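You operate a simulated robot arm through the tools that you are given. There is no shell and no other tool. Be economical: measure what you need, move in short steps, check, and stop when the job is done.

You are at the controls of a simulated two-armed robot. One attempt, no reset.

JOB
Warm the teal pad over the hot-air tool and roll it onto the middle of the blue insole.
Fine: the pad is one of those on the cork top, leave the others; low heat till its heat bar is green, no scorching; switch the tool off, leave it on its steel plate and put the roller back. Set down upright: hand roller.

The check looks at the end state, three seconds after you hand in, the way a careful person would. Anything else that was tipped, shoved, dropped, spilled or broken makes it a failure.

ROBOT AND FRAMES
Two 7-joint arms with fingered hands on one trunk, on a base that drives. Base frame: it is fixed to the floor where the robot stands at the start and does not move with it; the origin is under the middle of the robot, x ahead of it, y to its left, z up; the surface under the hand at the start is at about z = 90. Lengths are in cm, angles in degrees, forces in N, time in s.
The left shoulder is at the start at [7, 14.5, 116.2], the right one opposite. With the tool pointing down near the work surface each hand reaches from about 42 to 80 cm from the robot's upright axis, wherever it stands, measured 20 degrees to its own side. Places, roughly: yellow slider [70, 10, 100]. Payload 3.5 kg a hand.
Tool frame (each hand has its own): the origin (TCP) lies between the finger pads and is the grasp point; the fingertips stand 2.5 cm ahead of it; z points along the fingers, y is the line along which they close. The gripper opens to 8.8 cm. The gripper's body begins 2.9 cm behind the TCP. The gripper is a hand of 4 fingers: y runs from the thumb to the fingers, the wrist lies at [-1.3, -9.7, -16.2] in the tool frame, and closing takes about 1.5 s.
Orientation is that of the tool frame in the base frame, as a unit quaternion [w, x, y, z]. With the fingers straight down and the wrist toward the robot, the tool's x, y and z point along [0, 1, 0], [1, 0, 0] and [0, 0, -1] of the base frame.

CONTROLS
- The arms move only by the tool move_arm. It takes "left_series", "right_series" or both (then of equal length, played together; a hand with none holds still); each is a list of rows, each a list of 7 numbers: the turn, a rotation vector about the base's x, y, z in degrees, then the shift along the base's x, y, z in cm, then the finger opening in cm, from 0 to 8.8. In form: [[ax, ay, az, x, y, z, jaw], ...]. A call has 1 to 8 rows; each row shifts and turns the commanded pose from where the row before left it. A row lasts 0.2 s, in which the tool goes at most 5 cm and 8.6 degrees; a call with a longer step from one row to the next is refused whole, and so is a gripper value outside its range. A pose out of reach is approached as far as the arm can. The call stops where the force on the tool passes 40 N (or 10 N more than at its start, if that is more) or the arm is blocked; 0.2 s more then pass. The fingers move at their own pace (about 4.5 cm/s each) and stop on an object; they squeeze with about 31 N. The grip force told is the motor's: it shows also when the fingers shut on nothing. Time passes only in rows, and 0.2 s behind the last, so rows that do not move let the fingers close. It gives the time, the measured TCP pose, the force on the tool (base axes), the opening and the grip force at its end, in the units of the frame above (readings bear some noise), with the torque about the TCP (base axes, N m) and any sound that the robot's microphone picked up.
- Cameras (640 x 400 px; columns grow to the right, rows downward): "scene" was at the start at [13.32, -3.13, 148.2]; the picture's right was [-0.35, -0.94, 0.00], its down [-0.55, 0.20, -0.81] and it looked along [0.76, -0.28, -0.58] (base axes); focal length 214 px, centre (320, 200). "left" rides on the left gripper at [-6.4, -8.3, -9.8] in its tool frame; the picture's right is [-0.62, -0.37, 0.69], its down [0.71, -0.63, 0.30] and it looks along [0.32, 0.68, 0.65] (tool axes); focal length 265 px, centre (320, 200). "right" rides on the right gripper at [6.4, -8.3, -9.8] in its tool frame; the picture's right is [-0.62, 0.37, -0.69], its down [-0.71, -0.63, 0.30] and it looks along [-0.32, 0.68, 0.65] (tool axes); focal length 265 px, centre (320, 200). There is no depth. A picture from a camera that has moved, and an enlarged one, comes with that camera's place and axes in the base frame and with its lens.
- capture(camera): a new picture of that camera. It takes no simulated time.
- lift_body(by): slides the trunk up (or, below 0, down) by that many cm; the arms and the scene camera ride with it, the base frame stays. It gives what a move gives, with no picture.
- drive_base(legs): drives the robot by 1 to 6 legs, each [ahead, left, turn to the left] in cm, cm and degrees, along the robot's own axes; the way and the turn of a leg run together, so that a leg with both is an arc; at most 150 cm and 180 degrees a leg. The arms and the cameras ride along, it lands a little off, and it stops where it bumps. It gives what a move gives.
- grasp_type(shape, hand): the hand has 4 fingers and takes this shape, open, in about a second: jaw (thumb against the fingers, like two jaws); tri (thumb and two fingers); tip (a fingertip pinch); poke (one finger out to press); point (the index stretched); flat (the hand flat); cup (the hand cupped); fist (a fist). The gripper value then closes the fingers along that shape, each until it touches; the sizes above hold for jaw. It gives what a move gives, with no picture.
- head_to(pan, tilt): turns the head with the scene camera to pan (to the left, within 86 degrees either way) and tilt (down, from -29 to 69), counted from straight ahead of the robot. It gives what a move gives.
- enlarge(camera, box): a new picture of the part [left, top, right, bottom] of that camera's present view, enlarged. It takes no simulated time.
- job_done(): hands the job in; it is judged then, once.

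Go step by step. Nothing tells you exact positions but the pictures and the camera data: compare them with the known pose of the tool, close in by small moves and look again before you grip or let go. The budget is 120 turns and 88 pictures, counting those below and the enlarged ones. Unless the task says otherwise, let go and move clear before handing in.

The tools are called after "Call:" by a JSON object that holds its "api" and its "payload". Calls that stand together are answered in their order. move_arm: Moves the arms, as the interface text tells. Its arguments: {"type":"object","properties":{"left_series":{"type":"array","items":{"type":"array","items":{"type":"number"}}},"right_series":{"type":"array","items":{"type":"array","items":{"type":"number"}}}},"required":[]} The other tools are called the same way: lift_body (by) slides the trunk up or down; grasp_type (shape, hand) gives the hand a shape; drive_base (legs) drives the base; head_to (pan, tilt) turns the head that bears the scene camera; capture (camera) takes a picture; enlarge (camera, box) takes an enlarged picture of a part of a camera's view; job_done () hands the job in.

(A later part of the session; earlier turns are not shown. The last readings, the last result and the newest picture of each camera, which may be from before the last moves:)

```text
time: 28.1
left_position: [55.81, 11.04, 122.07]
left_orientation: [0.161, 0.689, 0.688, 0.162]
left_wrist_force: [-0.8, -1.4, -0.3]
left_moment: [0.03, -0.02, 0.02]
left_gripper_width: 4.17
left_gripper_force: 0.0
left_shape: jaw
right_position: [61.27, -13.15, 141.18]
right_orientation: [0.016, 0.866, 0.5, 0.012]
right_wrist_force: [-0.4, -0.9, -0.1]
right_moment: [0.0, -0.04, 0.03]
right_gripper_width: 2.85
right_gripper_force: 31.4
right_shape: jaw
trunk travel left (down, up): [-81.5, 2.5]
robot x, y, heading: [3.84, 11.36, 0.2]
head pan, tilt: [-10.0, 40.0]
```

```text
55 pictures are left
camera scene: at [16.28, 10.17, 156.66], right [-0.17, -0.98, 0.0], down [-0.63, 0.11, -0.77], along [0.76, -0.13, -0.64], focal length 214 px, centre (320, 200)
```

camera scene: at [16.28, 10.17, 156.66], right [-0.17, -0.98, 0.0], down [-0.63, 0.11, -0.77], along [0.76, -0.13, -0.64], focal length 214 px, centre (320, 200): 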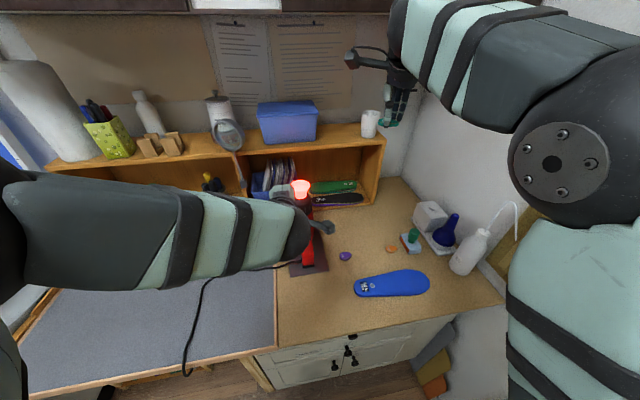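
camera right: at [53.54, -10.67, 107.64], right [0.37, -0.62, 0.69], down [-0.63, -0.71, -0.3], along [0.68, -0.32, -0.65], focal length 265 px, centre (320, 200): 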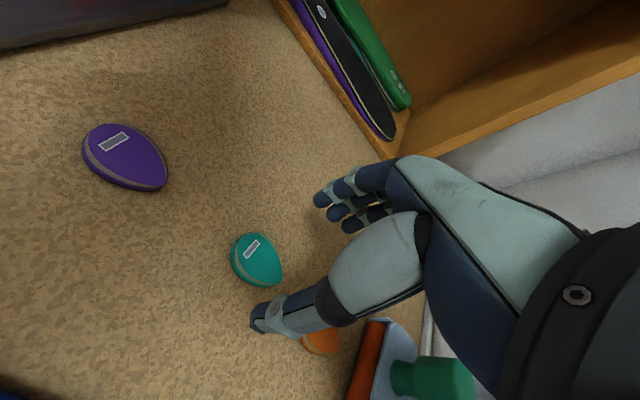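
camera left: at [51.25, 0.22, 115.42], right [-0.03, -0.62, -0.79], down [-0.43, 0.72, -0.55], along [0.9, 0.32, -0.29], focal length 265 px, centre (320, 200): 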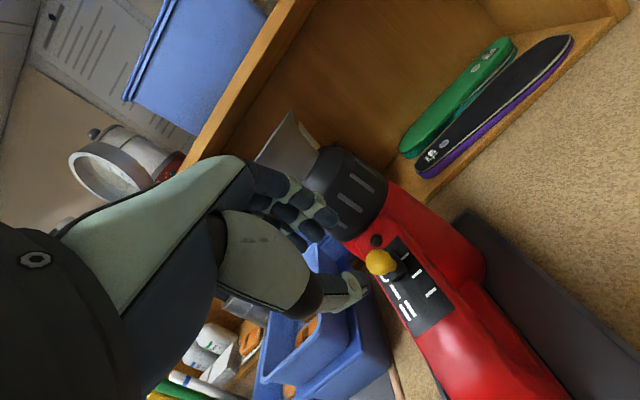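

The nozzle glows at (75,6.7,115). I swing the pad high over it while easing the left hand aside.

Call:
{"api": "move_arm", "payload": {"left_series": [[0, 0, 0, -0.5, 1.5, -1, 4.2], [0, 0, 0, -0.5, 1.5, -1, 4.2], [0, 0, 0, -0.5, 1.5, -1, 4.2], [0, 0, 0, -0.5, 1.5, -1, 4.2], [0, 0, 0, 0, 1.5, -1, 4.2], [0, 0, 0, 0, 1.5, -1, 4.2], [0, 0, 0, 0, 0, 0, 4.2]], "right_series": [[0, 0, 7.5, 2.33, 3.3, -1.37, 2.0], [0, 0, 7.5, 2.33, 3.3, -1.37, 2.0], [0, 0, 7.5, 2.33, 3.3, -1.37, 2.0], [0, 0, 7.5, 2.33, 3.3, -1.37, 2.0], [0, 0, 7.5, 2.33, 3.3, -1.37, 2.0], [0, 0, 7.5, 2.33, 3.3, -1.37, 2.0], [0, 0, 0, 0, 0, 0, 2.0]]}}

Call:
{"api": "capture", "payload": {"camera": "right"}}

Call:
{"api": "capture", "payload": {"camera": "scene"}}

```text
time: 29.7
left_position: [54.54, 20.08, 115.47]
left_orientation: [0.157, 0.689, 0.689, 0.159]
left_wrist_force: [-0.2, 0.2, 0.5]
left_moment: [0.01, 0.03, 0.02]
left_gripper_width: 4.16
left_gripper_force: 0.1
left_shape: jaw
right_position: [73.13, 4.31, 131.96]
right_orientation: [0.011, 0.628, 0.778, 0.014]
right_wrist_force: [-0.5, 0.2, 0.9]
right_moment: [-0.02, -0.02, 0.01]
right_gripper_width: 2.83
right_gripper_force: 31.2
right_shape: jaw
right hand out of reach, approached as far as the arm can: row 6
trunk travel left (down, up): [-81.5, 2.5]
robot x, y, heading: [4.0, 11.5, -0.2]
head pan, tilt: [-10.0, 40.0]
```

```text
54 pictures are left
camera right: at [63.32, 8.93, 141.66], right [0.47, -0.54, 0.7], down [-0.45, -0.83, -0.33], along [0.76, -0.17, -0.63], focal length 265 px, centre (320, 200)
```

right: 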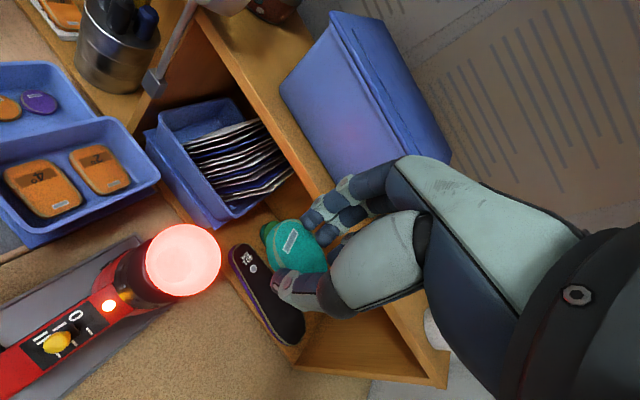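

```text
53 pictures are left
camera scene: at [17.24, 10.16, 156.57], right [-0.17, -0.98, 0.0], down [-0.63, 0.11, -0.77], along [0.75, -0.13, -0.64], focal length 214 px, centre (320, 200)
```

scene: 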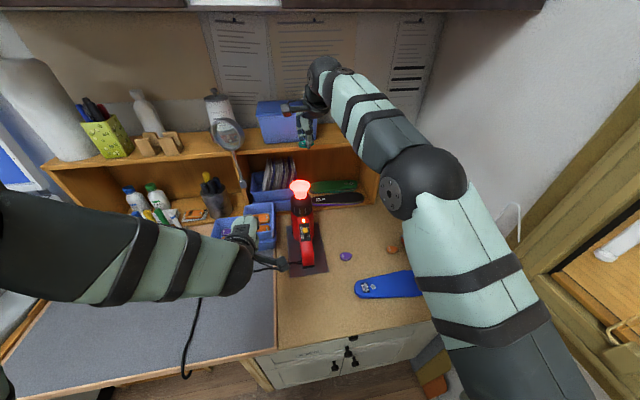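

The arm stops just short of the goal. I drive forward a little more.

Call:
{"api": "drive_base", "payload": {"legs": [[4, 1, 0]]}}

Call:
{"api": "move_arm", "payload": {"right_series": [[0, 0, 0, 0, 0, 0, 2.0]]}}

Call:
{"api": "enlarge", "payload": {"camera": "right", "box": [120, 160, 400, 340]}}

```text
time: 30.6
left_position: [57.81, 20.97, 115.82]
left_orientation: [0.16, 0.688, 0.688, 0.163]
left_wrist_force: [0.1, 0.4, 0.3]
left_moment: [0.02, 0.01, 0.01]
left_gripper_width: 4.18
left_gripper_force: 0.1
left_shape: jaw
right_position: [76.43, 5.24, 132.49]
right_orientation: [0.013, 0.629, 0.777, 0.018]
right_wrist_force: [-0.2, -0.2, -0.6]
right_moment: [0.0, -0.04, 0.03]
right_gripper_width: 2.83
right_gripper_force: 31.2
right_shape: jaw
trunk travel left (down, up): [-81.5, 2.5]
robot x, y, heading: [7.4, 13.07, -0.2]
head pan, tilt: [-10.0, 40.0]
```

```text
time: 31.0
left_position: [58.74, 21.1, 115.24]
left_orientation: [0.157, 0.69, 0.689, 0.158]
left_wrist_force: [0.4, 0.0, 0.2]
left_moment: [0.01, -0.03, 0.0]
left_gripper_width: 4.18
left_gripper_force: 0.1
left_shape: jaw
right_position: [77.68, 5.42, 131.78]
right_orientation: [0.011, 0.629, 0.777, 0.014]
right_wrist_force: [0.0, -0.5, 0.4]
right_moment: [0.01, 0.0, 0.0]
right_gripper_width: 2.82
right_gripper_force: 31.0
right_shape: jaw
trunk travel left (down, up): [-81.5, 2.5]
robot x, y, heading: [7.58, 12.87, 0.1]
head pan, tilt: [-10.0, 40.0]
```

```text
2.22 times, centred on (260, 250) of right
camera zoom: at [67.74, 10.05, 141.52], right [0.47, -0.54, 0.7], down [-0.46, -0.83, -0.33], along [0.76, -0.17, -0.63], focal length 590 px, centre (453, 89)
```

zoom: 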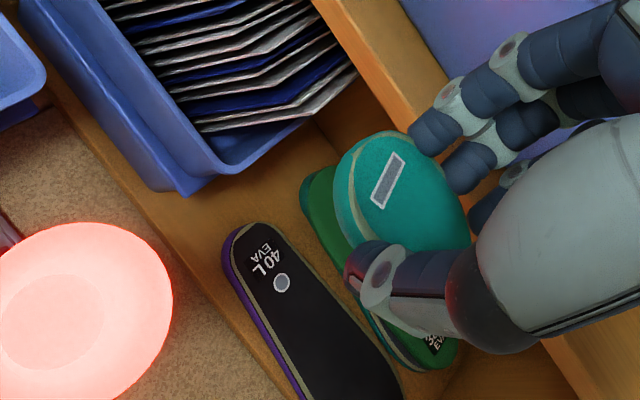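

I'm in reach now. The mouth reads (74.5,6.7,115), and I lower the pad to about 8 cm above it.

Call:
{"api": "move_arm", "payload": {"right_series": [[0, 0, 0, -1.5, 0.65, -2.9, 2.0], [0, 0, 0, -1.5, 0.65, -2.9, 2.0], [0, 0, 0, 0, 0, 0, 2.0]]}}

Call:
{"api": "enlarge", "payload": {"camera": "right", "box": [180, 160, 420, 340]}}

Call:
{"api": "capture", "payload": {"camera": "left"}}

```text
time: 31.8
left_position: [58.53, 21.16, 115.57]
left_orientation: [0.158, 0.689, 0.689, 0.16]
left_wrist_force: [-0.1, -0.7, -0.3]
left_moment: [-0.01, -0.01, 0.03]
left_gripper_width: 4.16
left_gripper_force: 0.1
left_shape: jaw
right_position: [74.21, 6.72, 126.3]
right_orientation: [0.012, 0.63, 0.776, 0.016]
right_wrist_force: [0.8, 0.8, -0.4]
right_moment: [-0.01, -0.04, 0.06]
right_gripper_width: 2.83
right_gripper_force: 31.0
right_shape: jaw
trunk travel left (down, up): [-81.5, 2.5]
robot x, y, heading: [7.97, 12.92, 0.0]
head pan, tilt: [-10.0, 40.0]
```

```text
2.22 times, centred on (300, 250) of right
camera zoom: at [64.39, 11.26, 135.85], right [0.46, -0.54, 0.7], down [-0.46, -0.83, -0.33], along [0.76, -0.17, -0.63], focal length 590 px, centre (364, 89)
```

zoom: 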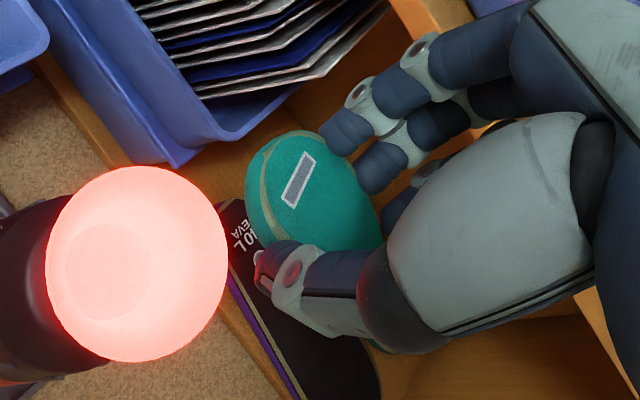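

```text
50 pictures are left
camera left: at [46.75, 14.69, 120.78], right [-0.03, -0.62, -0.78], down [-0.43, 0.72, -0.55], along [0.9, 0.32, -0.29], focal length 265 px, centre (320, 200)
```

left: 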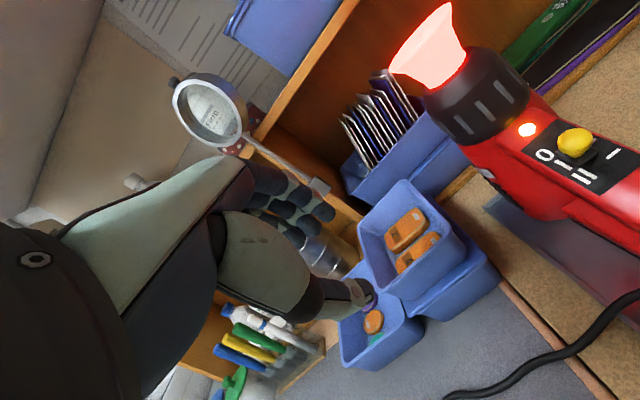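

The pad sits above the vertical air stream at about 9 cm. I lower it 2.5 cm and wait about 1.5 s, watching the bar.

Call:
{"api": "move_arm", "payload": {"right_series": [[0, 0, 0, 0.1, 0, -1.3, 2.0], [0, 0, 0, 0, 0, -1.2, 2.0], [0, 0, 0, 0, 0, 0, 2.0], [0, 0, 0, 0, 0, 0, 2.0], [0, 0, 0, 0, 0, 0, 2.0], [0, 0, 0, 0, 0, 0, 2.0]]}}

Call:
{"api": "enlarge", "payload": {"camera": "right", "box": [220, 190, 380, 290]}}

```text
time: 33.2
left_position: [58.57, 21.07, 115.52]
left_orientation: [0.159, 0.689, 0.689, 0.16]
left_wrist_force: [-0.7, 0.1, 0.9]
left_moment: [0.02, -0.01, -0.01]
left_gripper_width: 4.14
left_gripper_force: 0.1
left_shape: jaw
right_position: [74.4, 6.7, 123.79]
right_orientation: [0.012, 0.629, 0.777, 0.015]
right_wrist_force: [-0.1, -0.1, -0.1]
right_moment: [0.02, 0.02, -0.03]
right_gripper_width: 2.82
right_gripper_force: 31.0
right_shape: jaw
trunk travel left (down, up): [-81.5, 2.5]
robot x, y, heading: [7.73, 12.38, -0.0]
head pan, tilt: [-10.0, 40.0]
```

```text
4.00 times, centred on (300, 240) of right
camera zoom: at [64.53, 11.38, 133.4], right [0.46, -0.54, 0.7], down [-0.46, -0.83, -0.33], along [0.76, -0.17, -0.63], focal length 1062 px, centre (400, 40)
```

zoom: 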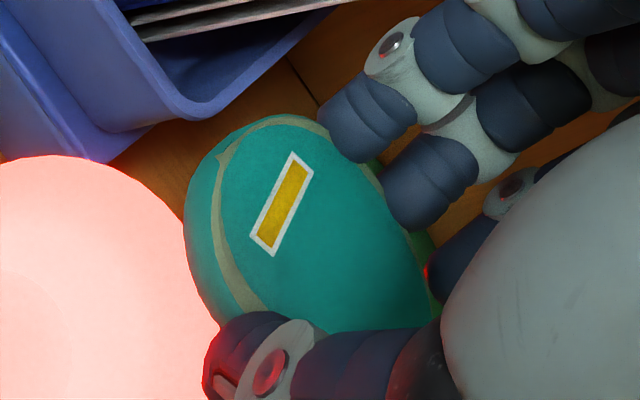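

The bar has turned yellow, so it's warming. I take short waits.

Call:
{"api": "move_arm", "payload": {"right_series": [[0, 0, 0, 0, 0, 0, 2.0], [0, 0, 0, 0, 0, 0, 2.0]]}}

Call:
{"api": "enlarge", "payload": {"camera": "right", "box": [220, 190, 380, 290]}}

```text
time: 33.8
left_position: [58.54, 21.15, 115.52]
left_orientation: [0.159, 0.69, 0.688, 0.159]
left_wrist_force: [0.0, -0.3, 1.0]
left_moment: [0.02, 0.0, -0.02]
left_gripper_width: 4.16
left_gripper_force: 0.1
left_shape: jaw
right_position: [74.28, 6.84, 123.72]
right_orientation: [0.01, 0.629, 0.777, 0.014]
right_wrist_force: [-0.6, -0.3, 0.0]
right_moment: [0.0, -0.01, -0.01]
right_gripper_width: 2.82
right_gripper_force: 30.5
right_shape: jaw
trunk travel left (down, up): [-81.5, 2.5]
robot x, y, heading: [7.76, 12.61, -0.1]
head pan, tilt: [-10.0, 40.0]
```

```text
4.00 times, centred on (300, 240) of right
camera zoom: at [64.53, 11.38, 133.4], right [0.46, -0.54, 0.7], down [-0.46, -0.83, -0.33], along [0.76, -0.17, -0.63], focal length 1062 px, centre (400, 40)
```

zoom: 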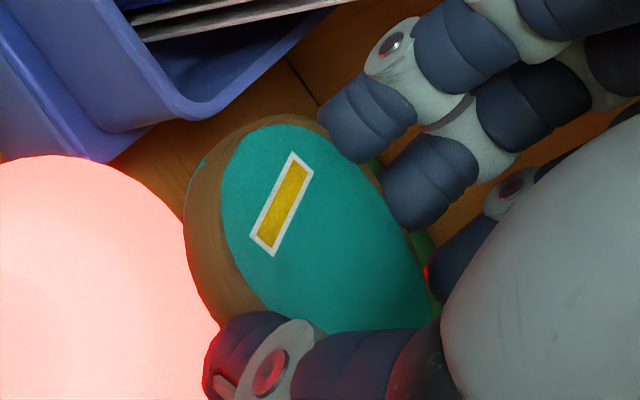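

The lower rim looks browned, so I raise the pad right away and look closer.

Call:
{"api": "move_arm", "payload": {"right_series": [[0, 0, 0, 0, 0, 4.5, 2.0]]}}

Call:
{"api": "enlarge", "payload": {"camera": "right", "box": [250, 205, 350, 285]}}

```text
time: 34.2
left_position: [58.52, 21.21, 115.6]
left_orientation: [0.159, 0.69, 0.688, 0.158]
left_wrist_force: [0.6, 0.2, -0.4]
left_moment: [0.0, 0.02, 0.03]
left_gripper_width: 4.16
left_gripper_force: 0.0
left_shape: jaw
right_position: [74.06, 6.63, 128.4]
right_orientation: [0.011, 0.629, 0.778, 0.015]
right_wrist_force: [-0.2, 0.6, 0.7]
right_moment: [0.02, 0.01, 0.04]
right_gripper_width: 2.86
right_gripper_force: 30.6
right_shape: jaw
trunk travel left (down, up): [-81.5, 2.5]
robot x, y, heading: [7.91, 12.93, 0.0]
head pan, tilt: [-10.0, 40.0]
```

```text
5.00 times, centred on (300, 245) of right
camera zoom: at [64.23, 11.27, 137.99], right [0.46, -0.54, 0.71], down [-0.46, -0.83, -0.33], along [0.76, -0.17, -0.63], focal length 1327 px, centre (420, -25)
```

zoom: 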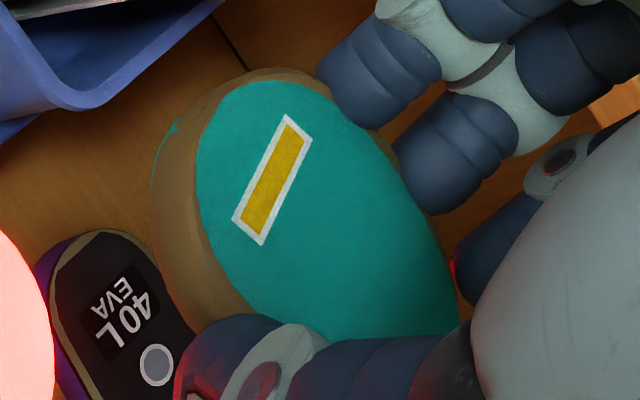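

The bar is still yellow, so heating goes on from further off. I hold at about 8.5 cm above the mouth and watch both bar and rim.

Call:
{"api": "move_arm", "payload": {"right_series": [[0, 0, 0, 0.2, 0, -2, 2.0], [0, 0, 0, 0, 0, 0, 2.0], [0, 0, 0, 0, 0, 0, 2.0]]}}

Call:
{"api": "enlarge", "payload": {"camera": "right", "box": [250, 205, 350, 285]}}

```text
time: 35.0
left_position: [58.5, 21.08, 115.47]
left_orientation: [0.16, 0.69, 0.688, 0.159]
left_wrist_force: [0.6, 0.4, -0.5]
left_moment: [-0.02, -0.01, 0.0]
left_gripper_width: 4.13
left_gripper_force: 0.1
left_shape: jaw
right_position: [74.29, 6.69, 126.31]
right_orientation: [0.011, 0.629, 0.777, 0.015]
right_wrist_force: [-0.3, -0.5, 0.0]
right_moment: [-0.02, 0.01, 0.02]
right_gripper_width: 2.83
right_gripper_force: 31.2
right_shape: jaw
trunk travel left (down, up): [-81.5, 2.5]
robot x, y, heading: [8.01, 12.41, 0.0]
head pan, tilt: [-10.0, 40.0]
```

```text
5.00 times, centred on (300, 245) of right
camera zoom: at [64.55, 11.3, 135.93], right [0.46, -0.54, 0.7], down [-0.46, -0.83, -0.33], along [0.76, -0.17, -0.63], focal length 1327 px, centre (420, -25)
```

zoom: 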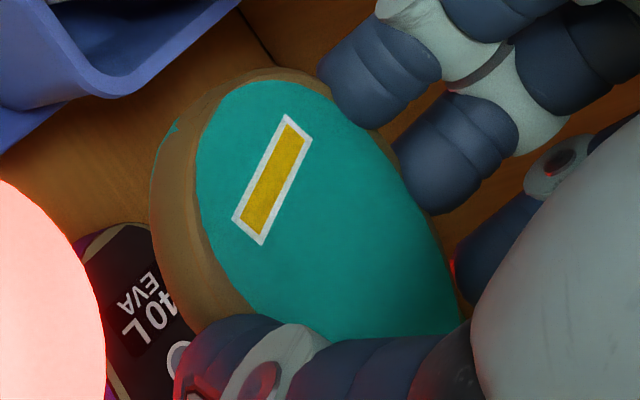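

Call:
{"api": "move_arm", "payload": {"right_series": [[0, 0, 0, 0, 0, 0, 2.0], [0, 0, 0, 0, 0, 0, 2.0], [0, 0, 0, 0, 0, 0, 2.0], [0, 0, 0, 0, 0, 0, 2.0]]}}

Call:
{"api": "enlarge", "payload": {"camera": "right", "box": [250, 205, 350, 285]}}

```text
time: 36.0
left_position: [58.54, 21.16, 115.51]
left_orientation: [0.159, 0.689, 0.689, 0.159]
left_wrist_force: [-0.8, 0.1, -0.5]
left_moment: [-0.05, 0.0, 0.01]
left_gripper_width: 4.17
left_gripper_force: 0.0
left_shape: jaw
right_position: [74.41, 6.72, 126.32]
right_orientation: [0.012, 0.629, 0.777, 0.014]
right_wrist_force: [-0.8, -0.2, -0.1]
right_moment: [0.0, 0.01, 0.01]
right_gripper_width: 2.83
right_gripper_force: 30.7
right_shape: jaw
trunk travel left (down, up): [-81.5, 2.5]
robot x, y, heading: [7.75, 12.61, 0.1]
head pan, tilt: [-10.0, 40.0]
```

```text
5.00 times, centred on (300, 245) of right
camera zoom: at [64.59, 11.3, 135.92], right [0.46, -0.54, 0.7], down [-0.46, -0.83, -0.33], along [0.76, -0.17, -0.63], focal length 1327 px, centre (420, -25)
```

zoom: 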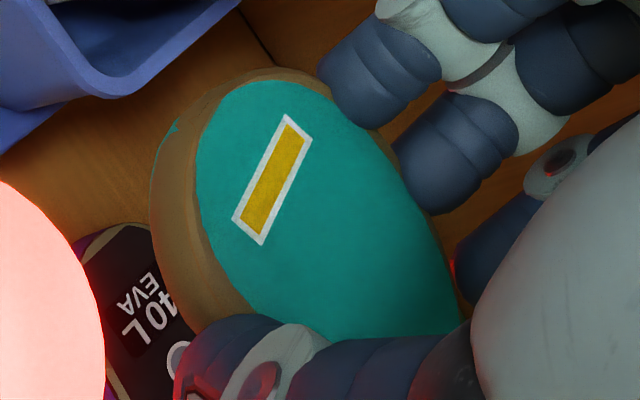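

Call:
{"api": "move_arm", "payload": {"right_series": [[0, 0, 0, 0, 0, 0, 2.0], [0, 0, 0, 0, 0, 0, 2.0], [0, 0, 0, 0, 0, 0, 2.0], [0, 0, 0, 0, 0, 0, 2.0], [0, 0, 0, 0, 0, 0, 2.0], [0, 0, 0, 0, 0, 0, 2.0]]}}

Call:
{"api": "enlarge", "payload": {"camera": "right", "box": [250, 205, 350, 285]}}

```text
time: 37.4
left_position: [58.68, 21.12, 115.47]
left_orientation: [0.159, 0.689, 0.689, 0.159]
left_wrist_force: [-0.5, 0.4, 0.1]
left_moment: [-0.01, 0.0, -0.03]
left_gripper_width: 4.14
left_gripper_force: 0.1
left_shape: jaw
right_position: [74.4, 6.66, 126.19]
right_orientation: [0.012, 0.63, 0.777, 0.015]
right_wrist_force: [0.5, -0.3, 0.3]
right_moment: [0.03, 0.01, 0.0]
right_gripper_width: 2.81
right_gripper_force: 30.8
right_shape: jaw
trunk travel left (down, up): [-81.5, 2.5]
robot x, y, heading: [8.11, 12.6, 0.4]
head pan, tilt: [-10.0, 40.0]
```

```text
5.00 times, centred on (300, 245) of right
camera zoom: at [64.59, 11.3, 135.92], right [0.46, -0.54, 0.7], down [-0.46, -0.83, -0.33], along [0.76, -0.17, -0.63], focal length 1327 px, centre (420, -25)
```

zoom: 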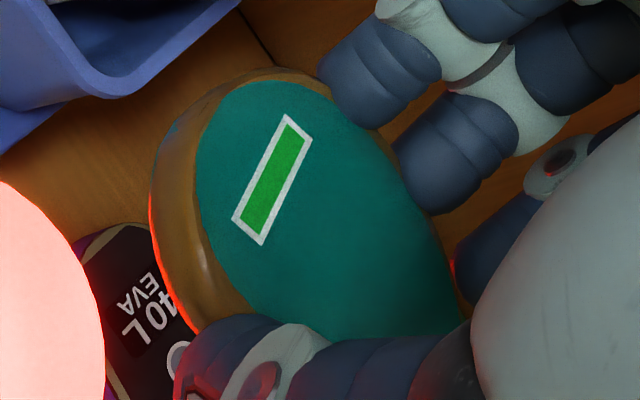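

The bar is green. I take the pad straight up and away from the heat and carry it toward the insole.

Call:
{"api": "move_arm", "payload": {"right_series": [[0, 0, 0, -1, -0.5, 4.6, 2.0], [0, 0, -3, -3.05, -3.2, 0, 2.0], [0, 0, -3, -3.05, -3.2, 0, 2.0], [0, 0, -3, -3.05, -3.2, 0, 2.0], [0, 0, -3, -3.05, -3.2, -2, 2.0], [0, 0, 0, -3.05, -3.2, -2, 2.0], [0, 0, 0, -3.05, -3.2, -2, 2.0], [0, 0, 0, -3.05, -3.2, -2, 2.0]]}}

Call:
{"api": "move_arm", "payload": {"right_series": [[0, 0, 0, -2.05, -2.7, -3.5, 2.0], [0, 0, 0, 0, 0, -5, 2.0], [0, 0, 0, 0, 0, -5, 2.0], [0, 0, 0, 0, 0, -3, 2.0], [0, 0, 0, 0, 0, 0, 2.0]]}}

Call:
{"api": "capture", "payload": {"camera": "right"}}

Call:
{"api": "capture", "payload": {"camera": "scene"}}

```text
time: 39.2
left_position: [58.51, 20.94, 115.57]
left_orientation: [0.159, 0.69, 0.688, 0.159]
left_wrist_force: [-0.8, 1.1, 0.3]
left_moment: [0.0, 0.0, 0.02]
left_gripper_width: 4.17
left_gripper_force: 0.0
left_shape: jaw
right_position: [52.11, -16.25, 122.75]
right_orientation: [0.014, 0.706, 0.708, 0.015]
right_wrist_force: [0.4, 0.2, 0.0]
right_moment: [0.01, 0.0, -0.03]
right_gripper_width: 2.8
right_gripper_force: 30.3
right_shape: jaw
trunk travel left (down, up): [-81.5, 2.5]
robot x, y, heading: [7.96, 12.6, 0.1]
head pan, tilt: [-10.0, 40.0]
```

```text
time: 40.4
left_position: [58.52, 21.15, 115.53]
left_orientation: [0.159, 0.69, 0.688, 0.16]
left_wrist_force: [-1.0, -0.4, 0.5]
left_moment: [0.0, 0.02, -0.01]
left_gripper_width: 4.17
left_gripper_force: 0.1
left_shape: jaw
right_position: [50.11, -19.12, 106.32]
right_orientation: [0.012, 0.707, 0.707, 0.014]
right_wrist_force: [-0.4, 0.8, -0.4]
right_moment: [-0.01, 0.01, 0.0]
right_gripper_width: 2.82
right_gripper_force: 30.9
right_shape: jaw
trunk travel left (down, up): [-81.5, 2.5]
robot x, y, heading: [7.73, 12.83, -0.0]
head pan, tilt: [-10.0, 40.0]
```

```text
43 pictures are left
camera right: at [41.48, -12.49, 115.83], right [0.34, -0.62, 0.7], down [-0.62, -0.71, -0.33], along [0.71, -0.32, -0.63], focal length 265 px, centre (320, 200)
```

right: 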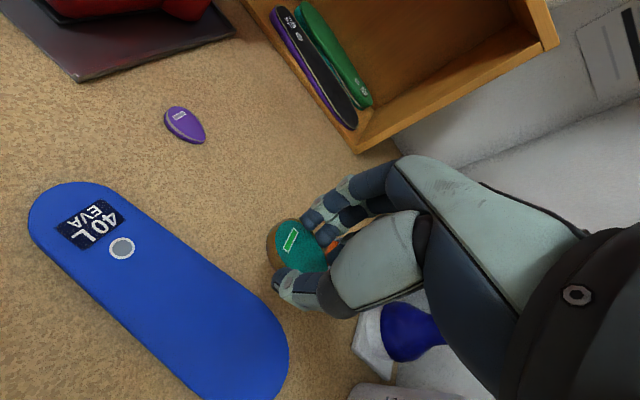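

```text
42 pictures are left
camera scene: at [21.32, 11.17, 156.56], right [-0.17, -0.98, 0.0], down [-0.63, 0.11, -0.77], along [0.75, -0.13, -0.64], focal length 214 px, centre (320, 200)
```

scene: 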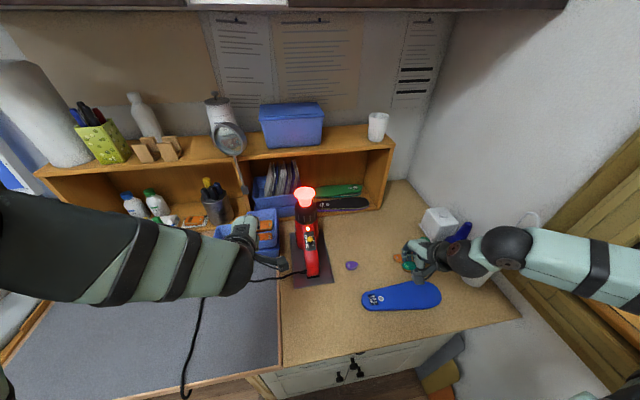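

The insole centre is about (47.7,-18.7). I shift over it and lower close to the surface.

Call:
{"api": "move_arm", "payload": {"right_series": [[0, 0, 0, -1.3, 0.1, -3, 2.0], [0, 0, 0, -1.3, 0.1, -3, 2.0], [0, 0, 0, 0, 0, -3, 2.0], [0, 0, 0, 0, 0, -1.6, 2.0], [0, 0, 0, 0, 0, 0, 2.0]]}}

Call:
{"api": "capture", "payload": {"camera": "right"}}

Call:
{"api": "enlarge", "payload": {"camera": "scene", "box": [350, 220, 490, 320]}}

```text
time: 41.6
left_position: [58.59, 21.1, 115.55]
left_orientation: [0.159, 0.69, 0.688, 0.159]
left_wrist_force: [-0.4, 0.0, -0.1]
left_moment: [0.02, 0.06, 0.02]
left_gripper_width: 4.15
left_gripper_force: 0.2
left_shape: jaw
right_position: [47.4, -18.75, 95.55]
right_orientation: [0.012, 0.707, 0.707, 0.014]
right_wrist_force: [-0.3, 1.0, 0.8]
right_moment: [0.01, -0.01, 0.0]
right_gripper_width: 2.8
right_gripper_force: 31.0
right_shape: jaw
trunk travel left (down, up): [-81.5, 2.5]
robot x, y, heading: [7.91, 12.56, -0.0]
head pan, tilt: [-10.0, 40.0]
```

```text
41 pictures are left
camera right: at [38.82, -12.1, 105.26], right [0.34, -0.62, 0.71], down [-0.62, -0.71, -0.33], along [0.71, -0.32, -0.63], focal length 265 px, centre (320, 200)
```

right: 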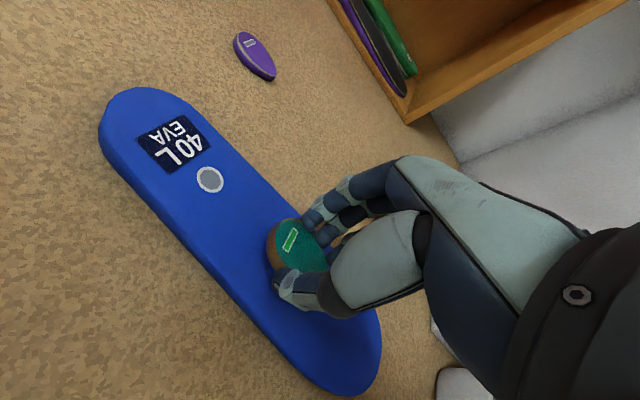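

```text
4.00 times, centred on (420, 270) of scene
camera zoom: at [21.3, 11.19, 156.56], right [-0.17, -0.98, 0.0], down [-0.63, 0.11, -0.77], along [0.75, -0.13, -0.64], focal length 858 px, centre (-80, -80)
```

zoom: 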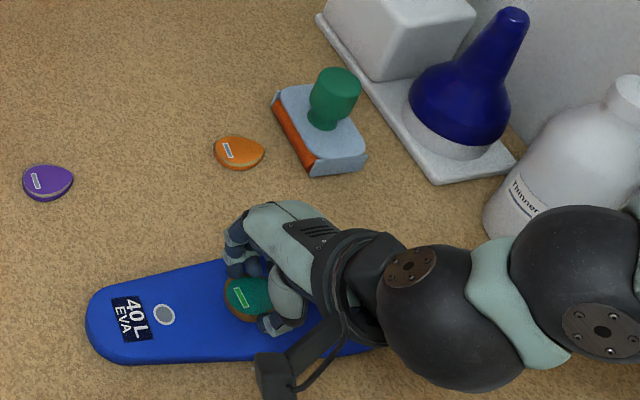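

The pad is centred over the insole and the bar is still green. I creep down to contact.

Call:
{"api": "move_arm", "payload": {"right_series": [[0, 0, 0, 0.2, 0.1, -0.6, 2.0], [0, 0, 0, 0, 0, -0.4, 2.0], [0, 0, 0, 0, 0, -0.3, 2.0], [0, 0, 0, 0, 0, 0, 2.0]]}}

Call:
{"api": "enlarge", "payload": {"camera": "right", "box": [220, 190, 380, 310]}}

```text
time: 42.6
left_position: [58.63, 21.02, 115.46]
left_orientation: [0.159, 0.69, 0.688, 0.16]
left_wrist_force: [0.5, -0.6, -0.2]
left_moment: [0.05, -0.01, -0.01]
left_gripper_width: 4.16
left_gripper_force: 0.1
left_shape: jaw
right_position: [47.83, -18.68, 94.46]
right_orientation: [0.012, 0.707, 0.707, 0.013]
right_wrist_force: [0.1, 0.4, -0.6]
right_moment: [0.02, 0.02, 0.0]
right_gripper_width: 2.81
right_gripper_force: 31.3
right_shape: jaw
trunk travel left (down, up): [-81.5, 2.5]
robot x, y, heading: [8.03, 13.12, -0.2]
head pan, tilt: [-10.0, 40.0]
```

```text
3.33 times, centred on (300, 250) of right
camera zoom: at [39.13, -12.1, 104.03], right [0.34, -0.62, 0.71], down [-0.62, -0.71, -0.33], along [0.71, -0.32, -0.63], focal length 885 px, centre (387, 33)
```

zoom: 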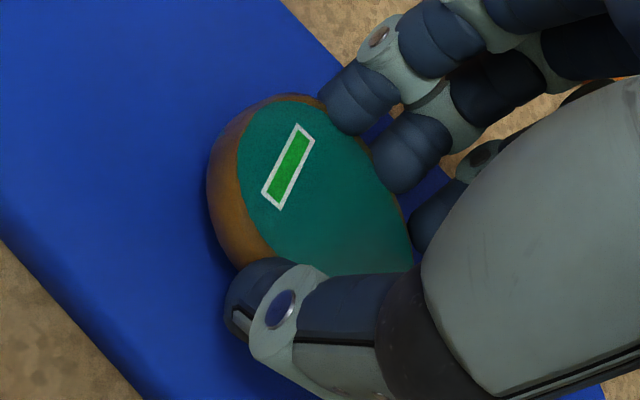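

Laterally the pad is centred (edges near x = 44.5 and 51.5). I continue down.

Call:
{"api": "move_arm", "payload": {"right_series": [[0, 0, 0, 0, 0, -0.3, 2.0], [0, 0, 0, 0, 0, -0.2, 2.0], [0, 0, 0, 0, 0, -0.2, 2.0], [0, 0, 0, 0, 0, 0, 2.0]]}}

```text
time: 43.6
left_position: [58.46, 21.22, 115.41]
left_orientation: [0.159, 0.69, 0.688, 0.159]
left_wrist_force: [-0.2, 0.4, 0.8]
left_moment: [0.02, -0.02, -0.01]
left_gripper_width: 4.17
left_gripper_force: 0.1
left_shape: jaw
right_position: [47.7, -18.66, 93.8]
right_orientation: [0.012, 0.707, 0.707, 0.014]
right_wrist_force: [0.5, -0.5, 7.0]
right_moment: [0.0, 0.0, 0.0]
right_gripper_width: 2.83
right_gripper_force: 31.2
right_shape: jaw
trunk travel left (down, up): [-81.5, 2.5]
robot x, y, heading: [8.19, 12.86, 0.1]
head pan, tilt: [-10.0, 40.0]
```

Contact is at 7 N. I release slowly and lift straight up.

Call:
{"api": "move_arm", "payload": {"right_series": [[0, 0, 0, 0, 0, 0, 3.4], [0, 0, 0, 0, 0, 0, 4.2], [0, 0, 0, 0, 0, 0, 4.8], [0, 0, 0, 0, 0, 0.6, 5], [0, 0, 0, 0, 0, 3, 5], [0, 0, 0, 0, 0, 5, 5], [0, 0, 0, 0, 0, 5, 5], [0, 0, 0, 0, 0, 0, 5]]}}

Call:
{"api": "capture", "payload": {"camera": "right"}}

```text
time: 45.4
left_position: [58.5, 21.08, 115.43]
left_orientation: [0.158, 0.689, 0.689, 0.16]
left_wrist_force: [-0.9, 0.0, 0.8]
left_moment: [0.04, -0.02, -0.01]
left_gripper_width: 4.16
left_gripper_force: 0.1
left_shape: jaw
right_position: [47.68, -18.62, 107.24]
right_orientation: [0.011, 0.707, 0.707, 0.013]
right_wrist_force: [-0.1, -0.1, -0.4]
right_moment: [-0.03, 0.0, 0.0]
right_gripper_width: 4.98
right_gripper_force: 0.1
right_shape: jaw
trunk travel left (down, up): [-81.5, 2.5]
robot x, y, heading: [7.95, 13.02, 0.1]
head pan, tilt: [-10.0, 40.0]
```

```text
38 pictures are left
camera right: at [39.05, -12.05, 116.9], right [0.34, -0.62, 0.7], down [-0.62, -0.71, -0.33], along [0.71, -0.32, -0.63], focal length 265 px, centre (320, 200)
```

right: 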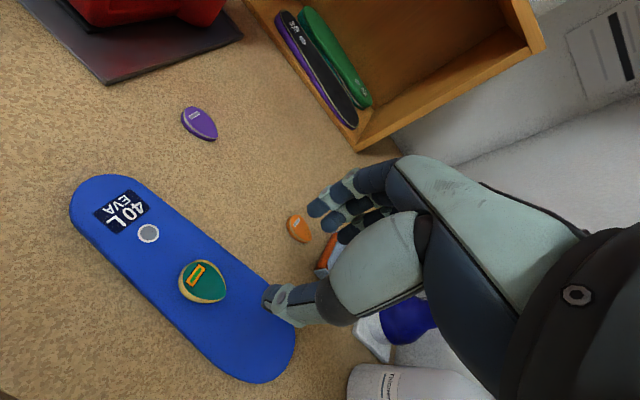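

Call:
{"api": "enlarge", "payload": {"camera": "right", "box": [150, 230, 260, 320]}}

Call:
{"api": "enlarge", "payload": {"camera": "scene", "box": [380, 210, 470, 290]}}

```text
4.44 times, centred on (205, 275) of right
camera zoom: at [39.05, -12.05, 116.9], right [0.34, -0.62, 0.7], down [-0.62, -0.71, -0.33], along [0.71, -0.32, -0.63], focal length 1180 px, centre (831, -133)
```

zoom: 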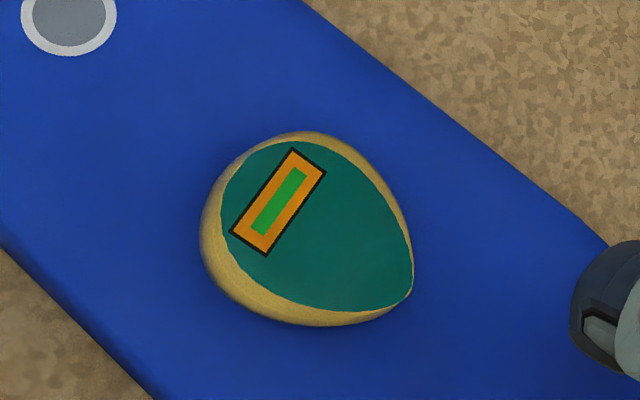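

```text
5.00 times, centred on (425, 250) of scene
camera zoom: at [21.45, 11.08, 156.54], right [-0.17, -0.98, 0.0], down [-0.63, 0.11, -0.77], along [0.75, -0.13, -0.64], focal length 1072 px, centre (-205, -50)
```

zoom: 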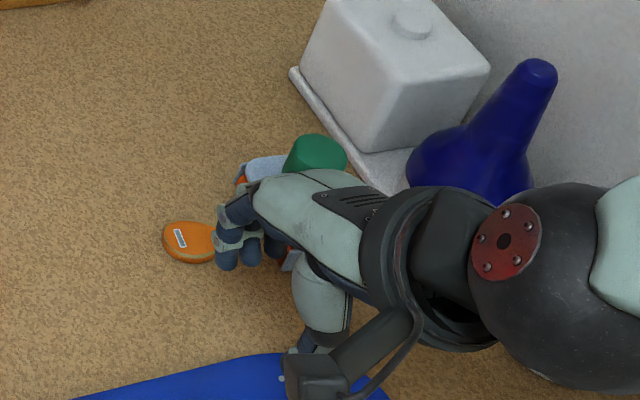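

The pad sits mid-insole with its adhesive soft, so I roll it right away. The roller's knob is near (60.9,-31.9,97.5) with its axis along x. I move the right hand above it.

Call:
{"api": "move_arm", "payload": {"right_series": [[0, 0, 0, 3.3, -3.3, 0.5, 6.5], [0, 0, 0, 3.3, -3.3, 0, 6.5], [0, 0, 0, 3.3, -3.3, 0, 6.5], [0, 0, 0, 3.3, -3.3, 0, 6.5], [0, 0, 0, 0, 0, 0, 6.5]]}}

Call:
{"api": "capture", "payload": {"camera": "right"}}

Call:
{"api": "enlarge", "payload": {"camera": "scene", "box": [370, 210, 500, 310]}}

```text
time: 46.6
left_position: [58.58, 21.15, 115.55]
left_orientation: [0.159, 0.69, 0.688, 0.16]
left_wrist_force: [-0.6, 0.5, -0.2]
left_moment: [0.0, 0.02, -0.01]
left_gripper_width: 4.17
left_gripper_force: 0.1
left_shape: jaw
right_position: [60.89, -31.82, 107.82]
right_orientation: [0.013, 0.706, 0.708, 0.013]
right_wrist_force: [0.2, -0.1, -1.2]
right_moment: [0.02, 0.02, 0.0]
right_gripper_width: 6.47
right_gripper_force: 0.0
right_shape: jaw
trunk travel left (down, up): [-81.5, 2.5]
robot x, y, heading: [7.56, 12.85, 0.5]
head pan, tilt: [-10.0, 40.0]
```

```text
35 pictures are left
camera right: at [52.23, -25.25, 117.45], right [0.34, -0.62, 0.7], down [-0.62, -0.71, -0.33], along [0.71, -0.32, -0.63], focal length 265 px, centre (320, 200)
```

right: 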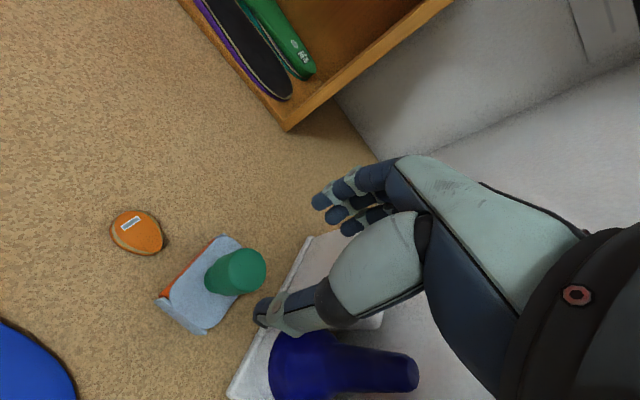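

```text
4.00 times, centred on (435, 260) of scene
camera zoom: at [21.31, 11.22, 156.56], right [-0.17, -0.98, 0.0], down [-0.63, 0.11, -0.77], along [0.75, -0.13, -0.64], focal length 858 px, centre (-140, -40)
```

zoom: 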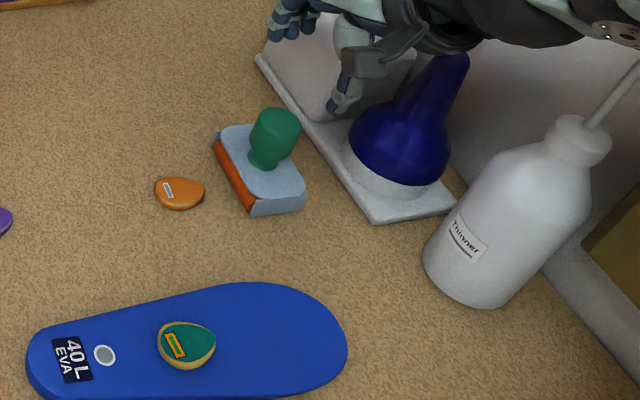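

The knob centre is about (61.5,-32.1,96.8). I descend around it with the jaw open.

Call:
{"api": "move_arm", "payload": {"right_series": [[0, 0, 0, 0.5, -0.3, -4, 6.5], [0, 0, 0, 0, 0, -3, 6.5], [0, 0, 0, 0, 0, -1.5, 6.5], [0, 0, 0, 0, 0, -1.2, 6.5], [0, 0, 0, 0, 0, 0, 6.5]]}}

Call:
{"api": "enlarge", "payload": {"camera": "right", "box": [180, 160, 420, 340]}}

```text
time: 47.8
left_position: [58.58, 21.13, 115.55]
left_orientation: [0.159, 0.69, 0.688, 0.159]
left_wrist_force: [0.3, 0.1, -0.5]
left_moment: [-0.01, -0.01, 0.0]
left_gripper_width: 4.15
left_gripper_force: 0.0
left_shape: jaw
right_position: [61.46, -32.11, 98.0]
right_orientation: [0.012, 0.707, 0.707, 0.014]
right_wrist_force: [-0.5, 0.3, 0.1]
right_moment: [0.0, 0.0, 0.01]
right_gripper_width: 6.47
right_gripper_force: 0.1
right_shape: jaw
trunk travel left (down, up): [-81.5, 2.5]
robot x, y, heading: [7.86, 12.67, 0.0]
head pan, tilt: [-10.0, 40.0]
```

```text
2.22 times, centred on (300, 250) of right
camera zoom: at [52.85, -25.56, 107.64], right [0.34, -0.62, 0.7], down [-0.62, -0.71, -0.33], along [0.71, -0.32, -0.63], focal length 590 px, centre (364, 89)
```

zoom: 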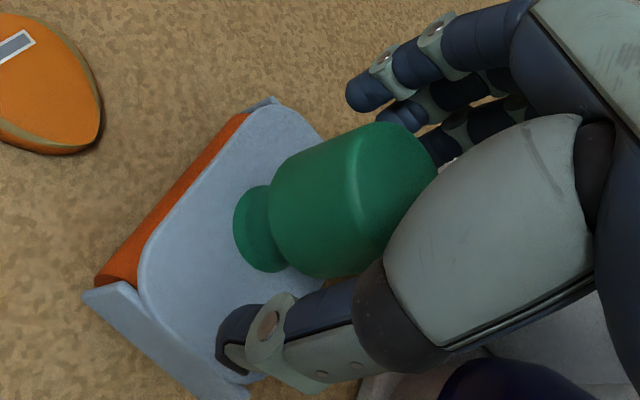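

The knob is between thumb and fingers. I close on it.

Call:
{"api": "move_arm", "payload": {"right_series": [[0, 0, 0, 0, 0, 0, 4.5], [0, 0, 0, 0, 0, 0, 3.2], [0, 0, 0, 0, 0, 0, 1.5], [0, 0, 0, 0, 0, 0, 1.5], [0, 0, 0, 0, 0, 0, 1.5]]}}

Call:
{"api": "enlarge", "payload": {"camera": "right", "box": [180, 160, 420, 340]}}

```text
time: 49.0
left_position: [58.54, 21.04, 115.54]
left_orientation: [0.159, 0.69, 0.688, 0.159]
left_wrist_force: [0.4, -0.8, 0.4]
left_moment: [-0.01, 0.03, 0.0]
left_gripper_width: 4.16
left_gripper_force: 0.1
left_shape: jaw
right_position: [61.36, -32.14, 98.05]
right_orientation: [0.012, 0.706, 0.707, 0.014]
right_wrist_force: [-0.9, -0.2, 0.1]
right_moment: [0.03, 0.02, 0.02]
right_gripper_width: 2.62
right_gripper_force: 30.9
right_shape: jaw
trunk travel left (down, up): [-81.5, 2.5]
robot x, y, heading: [7.96, 12.59, 0.1]
head pan, tilt: [-10.0, 40.0]
```

```text
2.22 times, centred on (300, 250) of right
camera zoom: at [52.82, -25.56, 107.64], right [0.34, -0.62, 0.7], down [-0.62, -0.71, -0.33], along [0.71, -0.32, -0.63], focal length 590 px, centre (364, 89)
```

zoom: 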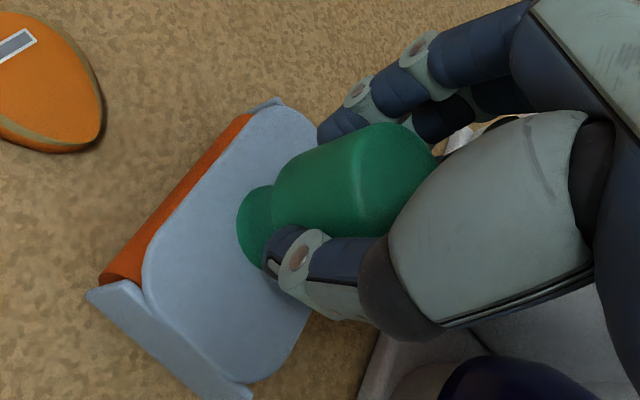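

The roller is gripped. I lift it and carry it over the pad.

Call:
{"api": "move_arm", "payload": {"right_series": [[0, 0, 0, 0, 0, 3, 1.5], [0, 0, 0, 0, 0, 5, 1.5], [0, 0, 0, -2.8, 2.9, 0, 1.5], [0, 0, 0, -2.8, 2.9, 0, 1.5], [0, 0, 0, -2.8, 2.9, 0, 1.5], [0, 0, 0, -2.8, 2.9, 0, 1.5], [0, 0, 0, -2.8, 2.9, 0, 1.5], [0, 0, 0, 0, 0, 0, 1.5]]}}

Call:
{"api": "capture", "payload": {"camera": "right"}}

Call:
{"api": "enlarge", "payload": {"camera": "scene", "box": [340, 210, 500, 320]}}

```text
time: 50.8
left_position: [58.7, 21.09, 115.47]
left_orientation: [0.158, 0.69, 0.688, 0.159]
left_wrist_force: [-0.1, 0.5, 0.0]
left_moment: [-0.01, 0.02, 0.02]
left_gripper_width: 4.16
left_gripper_force: 0.1
left_shape: jaw
right_position: [47.29, -17.5, 106.29]
right_orientation: [0.012, 0.707, 0.707, 0.013]
right_wrist_force: [0.4, 0.0, -4.1]
right_moment: [0.0, 0.01, -0.01]
right_gripper_width: 2.58
right_gripper_force: 30.9
right_shape: jaw
trunk travel left (down, up): [-81.5, 2.5]
robot x, y, heading: [7.94, 12.86, -0.3]
head pan, tilt: [-10.0, 40.0]
```

```text
31 pictures are left
camera right: at [38.69, -10.92, 115.88], right [0.34, -0.62, 0.7], down [-0.62, -0.71, -0.33], along [0.71, -0.32, -0.63], focal length 265 px, centre (320, 200)
```

right: 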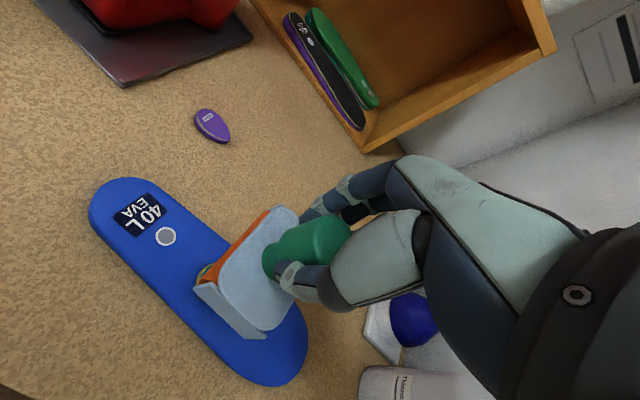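

```text
3.64 times, centred on (420, 265) of scene
camera zoom: at [21.44, 11.1, 156.55], right [-0.17, -0.98, 0.0], down [-0.63, 0.11, -0.77], along [0.75, -0.13, -0.64], focal length 780 px, centre (-44, -36)
```

zoom: 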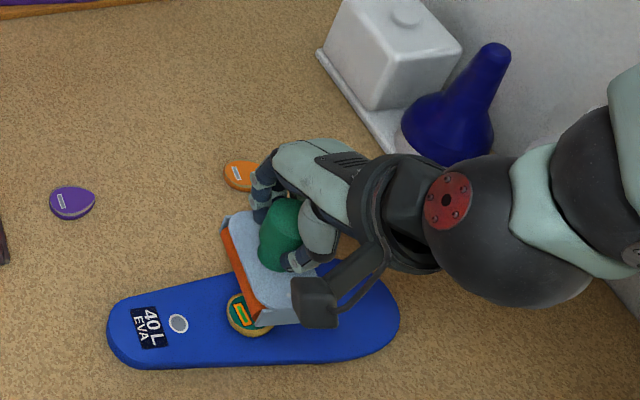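

The roller hangs just above the pad. I lower it onto the pad's near (+y) end until contact.

Call:
{"api": "move_arm", "payload": {"right_series": [[0, 0, 0, 0.2, 0.7, -3, 1.5], [0, 0, 0, 0, 0, -2, 1.5], [0, 0, 0, 0, 0, -0.4, 1.5], [0, 0, 0, 0, 0, -0.3, 1.5], [0, 0, 0, 0, 0, 0, 1.5]]}}

```text
time: 52.0
left_position: [58.69, 20.99, 115.44]
left_orientation: [0.158, 0.689, 0.689, 0.159]
left_wrist_force: [-0.6, -0.5, 0.4]
left_moment: [0.03, -0.01, 0.0]
left_gripper_width: 4.14
left_gripper_force: 0.1
left_shape: jaw
right_position: [47.78, -16.89, 100.36]
right_orientation: [0.012, 0.707, 0.707, 0.014]
right_wrist_force: [-0.1, 0.1, -4.1]
right_moment: [0.01, 0.0, 0.0]
right_gripper_width: 2.61
right_gripper_force: 30.5
right_shape: jaw
trunk travel left (down, up): [-81.5, 2.5]
robot x, y, heading: [7.9, 12.72, 0.1]
head pan, tilt: [-10.0, 40.0]
```

Call:
{"api": "move_arm", "payload": {"right_series": [[0, 0, 0, 0, 0, -0.25, 1.5], [0, 0, 0, 0, 0, -0.2, 1.5], [0, 0, 0, 0, 0, 0, 1.5]]}}

Call:
{"api": "enlarge", "payload": {"camera": "right", "box": [160, 160, 400, 340]}}

```text
time: 52.8
left_position: [58.56, 21.03, 115.45]
left_orientation: [0.159, 0.689, 0.689, 0.159]
left_wrist_force: [0.5, 0.5, -0.2]
left_moment: [-0.01, 0.02, 0.03]
left_gripper_width: 4.15
left_gripper_force: 0.1
left_shape: jaw
right_position: [47.72, -16.78, 100.03]
right_orientation: [0.013, 0.707, 0.707, 0.014]
right_wrist_force: [0.1, -0.1, -0.3]
right_moment: [-0.03, 0.01, -0.01]
right_gripper_width: 2.6
right_gripper_force: 30.5
right_shape: jaw
trunk travel left (down, up): [-81.5, 2.5]
robot x, y, heading: [8.09, 12.58, -0.1]
head pan, tilt: [-10.0, 40.0]
```

```text
2.22 times, centred on (280, 250) of right
camera zoom: at [39.0, -10.32, 109.61], right [0.34, -0.62, 0.71], down [-0.62, -0.71, -0.33], along [0.71, -0.32, -0.63], focal length 590 px, centre (409, 89)
```

zoom: 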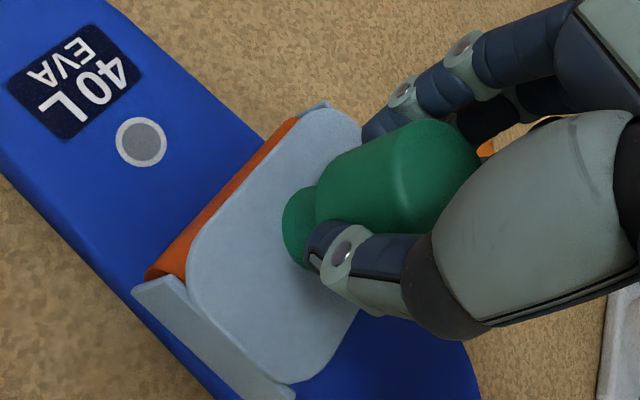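

Light contact is made. I press a bit more and roll toward -y.

Call:
{"api": "move_arm", "payload": {"right_series": [[0, 0, 0, 0, 0, -0.15, 1.5], [0, 0, 0, 0, -0.5, 0, 1.5], [0, 0, 0, 0, -0.5, 0, 1.5], [0, 0, 0, 0, -0.5, 0, 1.5]]}}

```text
time: 53.8
left_position: [58.47, 21.06, 115.59]
left_orientation: [0.159, 0.69, 0.688, 0.158]
left_wrist_force: [0.2, -1.1, -0.3]
left_moment: [0.01, -0.01, -0.02]
left_gripper_width: 4.15
left_gripper_force: 0.1
left_shape: jaw
right_position: [47.62, -18.38, 99.74]
right_orientation: [0.013, 0.707, 0.707, 0.015]
right_wrist_force: [-0.9, 0.1, 5.7]
right_moment: [-0.02, 0.04, -0.03]
right_gripper_width: 2.63
right_gripper_force: 31.3
right_shape: jaw
trunk travel left (down, up): [-81.5, 2.5]
robot x, y, heading: [8.39, 13.11, -0.2]
head pan, tilt: [-10.0, 40.0]
```

Contact is about 10 N. I press slightly more and continue across, then back.

Call:
{"api": "move_arm", "payload": {"right_series": [[0, 0, 0, 0, 0, -0.1, 1.5], [0, 0, 0, 0, -0.6, 0, 1.5], [0, 0, 0, 0, -0.6, 0, 1.5], [0, 0, 0, 0, -0.6, 0, 1.5], [0, 0, 0, 0, -0.5, 0, 1.5]]}}

Call:
{"api": "move_arm", "payload": {"right_series": [[0, 0, 0, 0, 0, -0.05, 1.5], [0, 0, 0, 0, 0.6, 0, 1.5], [0, 0, 0, 0, 0.6, 0, 1.5], [0, 0, 0, 0, 0.6, 0, 1.5], [0, 0, 0, 0, 0.6, 0, 1.5]]}}

```text
time: 55.0
left_position: [58.61, 21.0, 115.48]
left_orientation: [0.158, 0.69, 0.688, 0.16]
left_wrist_force: [0.4, 0.0, 0.5]
left_moment: [-0.03, 0.01, 0.01]
left_gripper_width: 4.15
left_gripper_force: 0.1
left_shape: jaw
right_position: [47.52, -20.65, 99.81]
right_orientation: [0.013, 0.706, 0.708, 0.014]
right_wrist_force: [-1.2, -1.3, 2.4]
right_moment: [0.03, 0.13, 0.01]
right_gripper_width: 2.64
right_gripper_force: 31.4
right_shape: jaw
trunk travel left (down, up): [-81.5, 2.5]
robot x, y, heading: [7.68, 12.71, 0.3]
head pan, tilt: [-10.0, 40.0]
```

```text
time: 56.2
left_position: [58.63, 21.26, 115.49]
left_orientation: [0.16, 0.69, 0.688, 0.159]
left_wrist_force: [0.1, -0.1, 0.8]
left_moment: [-0.01, -0.04, 0.01]
left_gripper_width: 4.18
left_gripper_force: 0.2
left_shape: jaw
right_position: [47.73, -18.28, 99.72]
right_orientation: [0.013, 0.707, 0.707, 0.015]
right_wrist_force: [1.4, -0.4, 4.9]
right_moment: [0.02, -0.02, -0.02]
right_gripper_width: 2.61
right_gripper_force: 30.7
right_shape: jaw
trunk travel left (down, up): [-81.5, 2.5]
robot x, y, heading: [7.99, 12.88, 0.1]
head pan, tilt: [-10.0, 40.0]
```

Another pass at firmer pressure.

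Call:
{"api": "move_arm", "payload": {"right_series": [[0, 0, 0, 0, 0.4, -0.12, 1.5], [0, 0, 0, 0, 0.6, 0, 1.5], [0, 0, 0, 0, 0.6, 0, 1.5], [0, 0, 0, 0, -0.6, -0.05, 1.5], [0, 0, 0, 0, -0.6, 0, 1.5], [0, 0, 0, 0, -0.6, 0, 1.5]]}}

Call:
{"api": "move_arm", "payload": {"right_series": [[0, 0, 0, 0, -0.6, 0, 1.5], [0, 0, 0, 0, -0.6, 0, 1.5], [0, 0, 0, 0, -0.6, 0, 1.5], [0, 0, 0, 0, -0.6, 0, 1.5]]}}

Call:
{"api": "enlarge", "payload": {"camera": "right", "box": [120, 140, 400, 340]}}

```text
time: 57.6
left_position: [58.53, 21.16, 115.49]
left_orientation: [0.159, 0.689, 0.689, 0.159]
left_wrist_force: [0.7, -1.2, -0.6]
left_moment: [-0.03, -0.02, 0.01]
left_gripper_width: 4.16
left_gripper_force: 0.0
left_shape: jaw
right_position: [47.54, -18.5, 99.62]
right_orientation: [0.014, 0.707, 0.707, 0.014]
right_wrist_force: [0.4, 0.7, 13.0]
right_moment: [0.04, -0.02, 0.03]
right_gripper_width: 2.64
right_gripper_force: 30.4
right_shape: jaw
trunk travel left (down, up): [-81.5, 2.5]
robot x, y, heading: [7.73, 12.96, -0.3]
head pan, tilt: [-10.0, 40.0]
```

```text
time: 58.6
left_position: [58.47, 21.2, 115.49]
left_orientation: [0.159, 0.689, 0.689, 0.159]
left_wrist_force: [-0.4, 0.5, 1.0]
left_moment: [0.0, -0.01, -0.04]
left_gripper_width: 4.18
left_gripper_force: 0.1
left_shape: jaw
right_position: [47.44, -20.87, 99.66]
right_orientation: [0.012, 0.707, 0.707, 0.013]
right_wrist_force: [-0.6, -1.7, 7.0]
right_moment: [0.05, 0.05, 0.04]
right_gripper_width: 2.65
right_gripper_force: 31.5
right_shape: jaw
trunk travel left (down, up): [-81.5, 2.5]
robot x, y, heading: [7.91, 12.73, 0.1]
head pan, tilt: [-10.0, 40.0]
```

```text
2.00 times, centred on (260, 240) of right
camera zoom: at [38.82, -14.42, 109.22], right [0.34, -0.62, 0.7], down [-0.62, -0.71, -0.33], along [0.71, -0.32, -0.63], focal length 531 px, centre (440, 120)
```

zoom: 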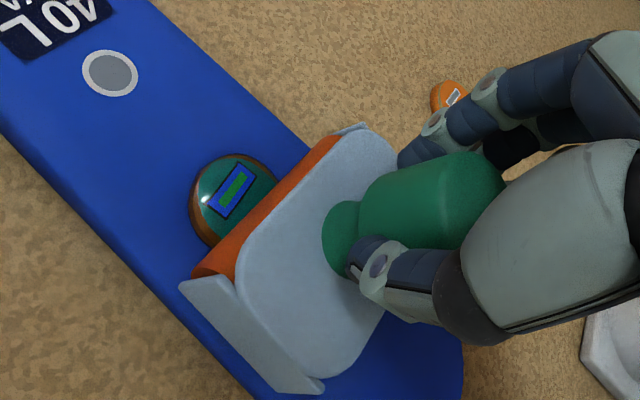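

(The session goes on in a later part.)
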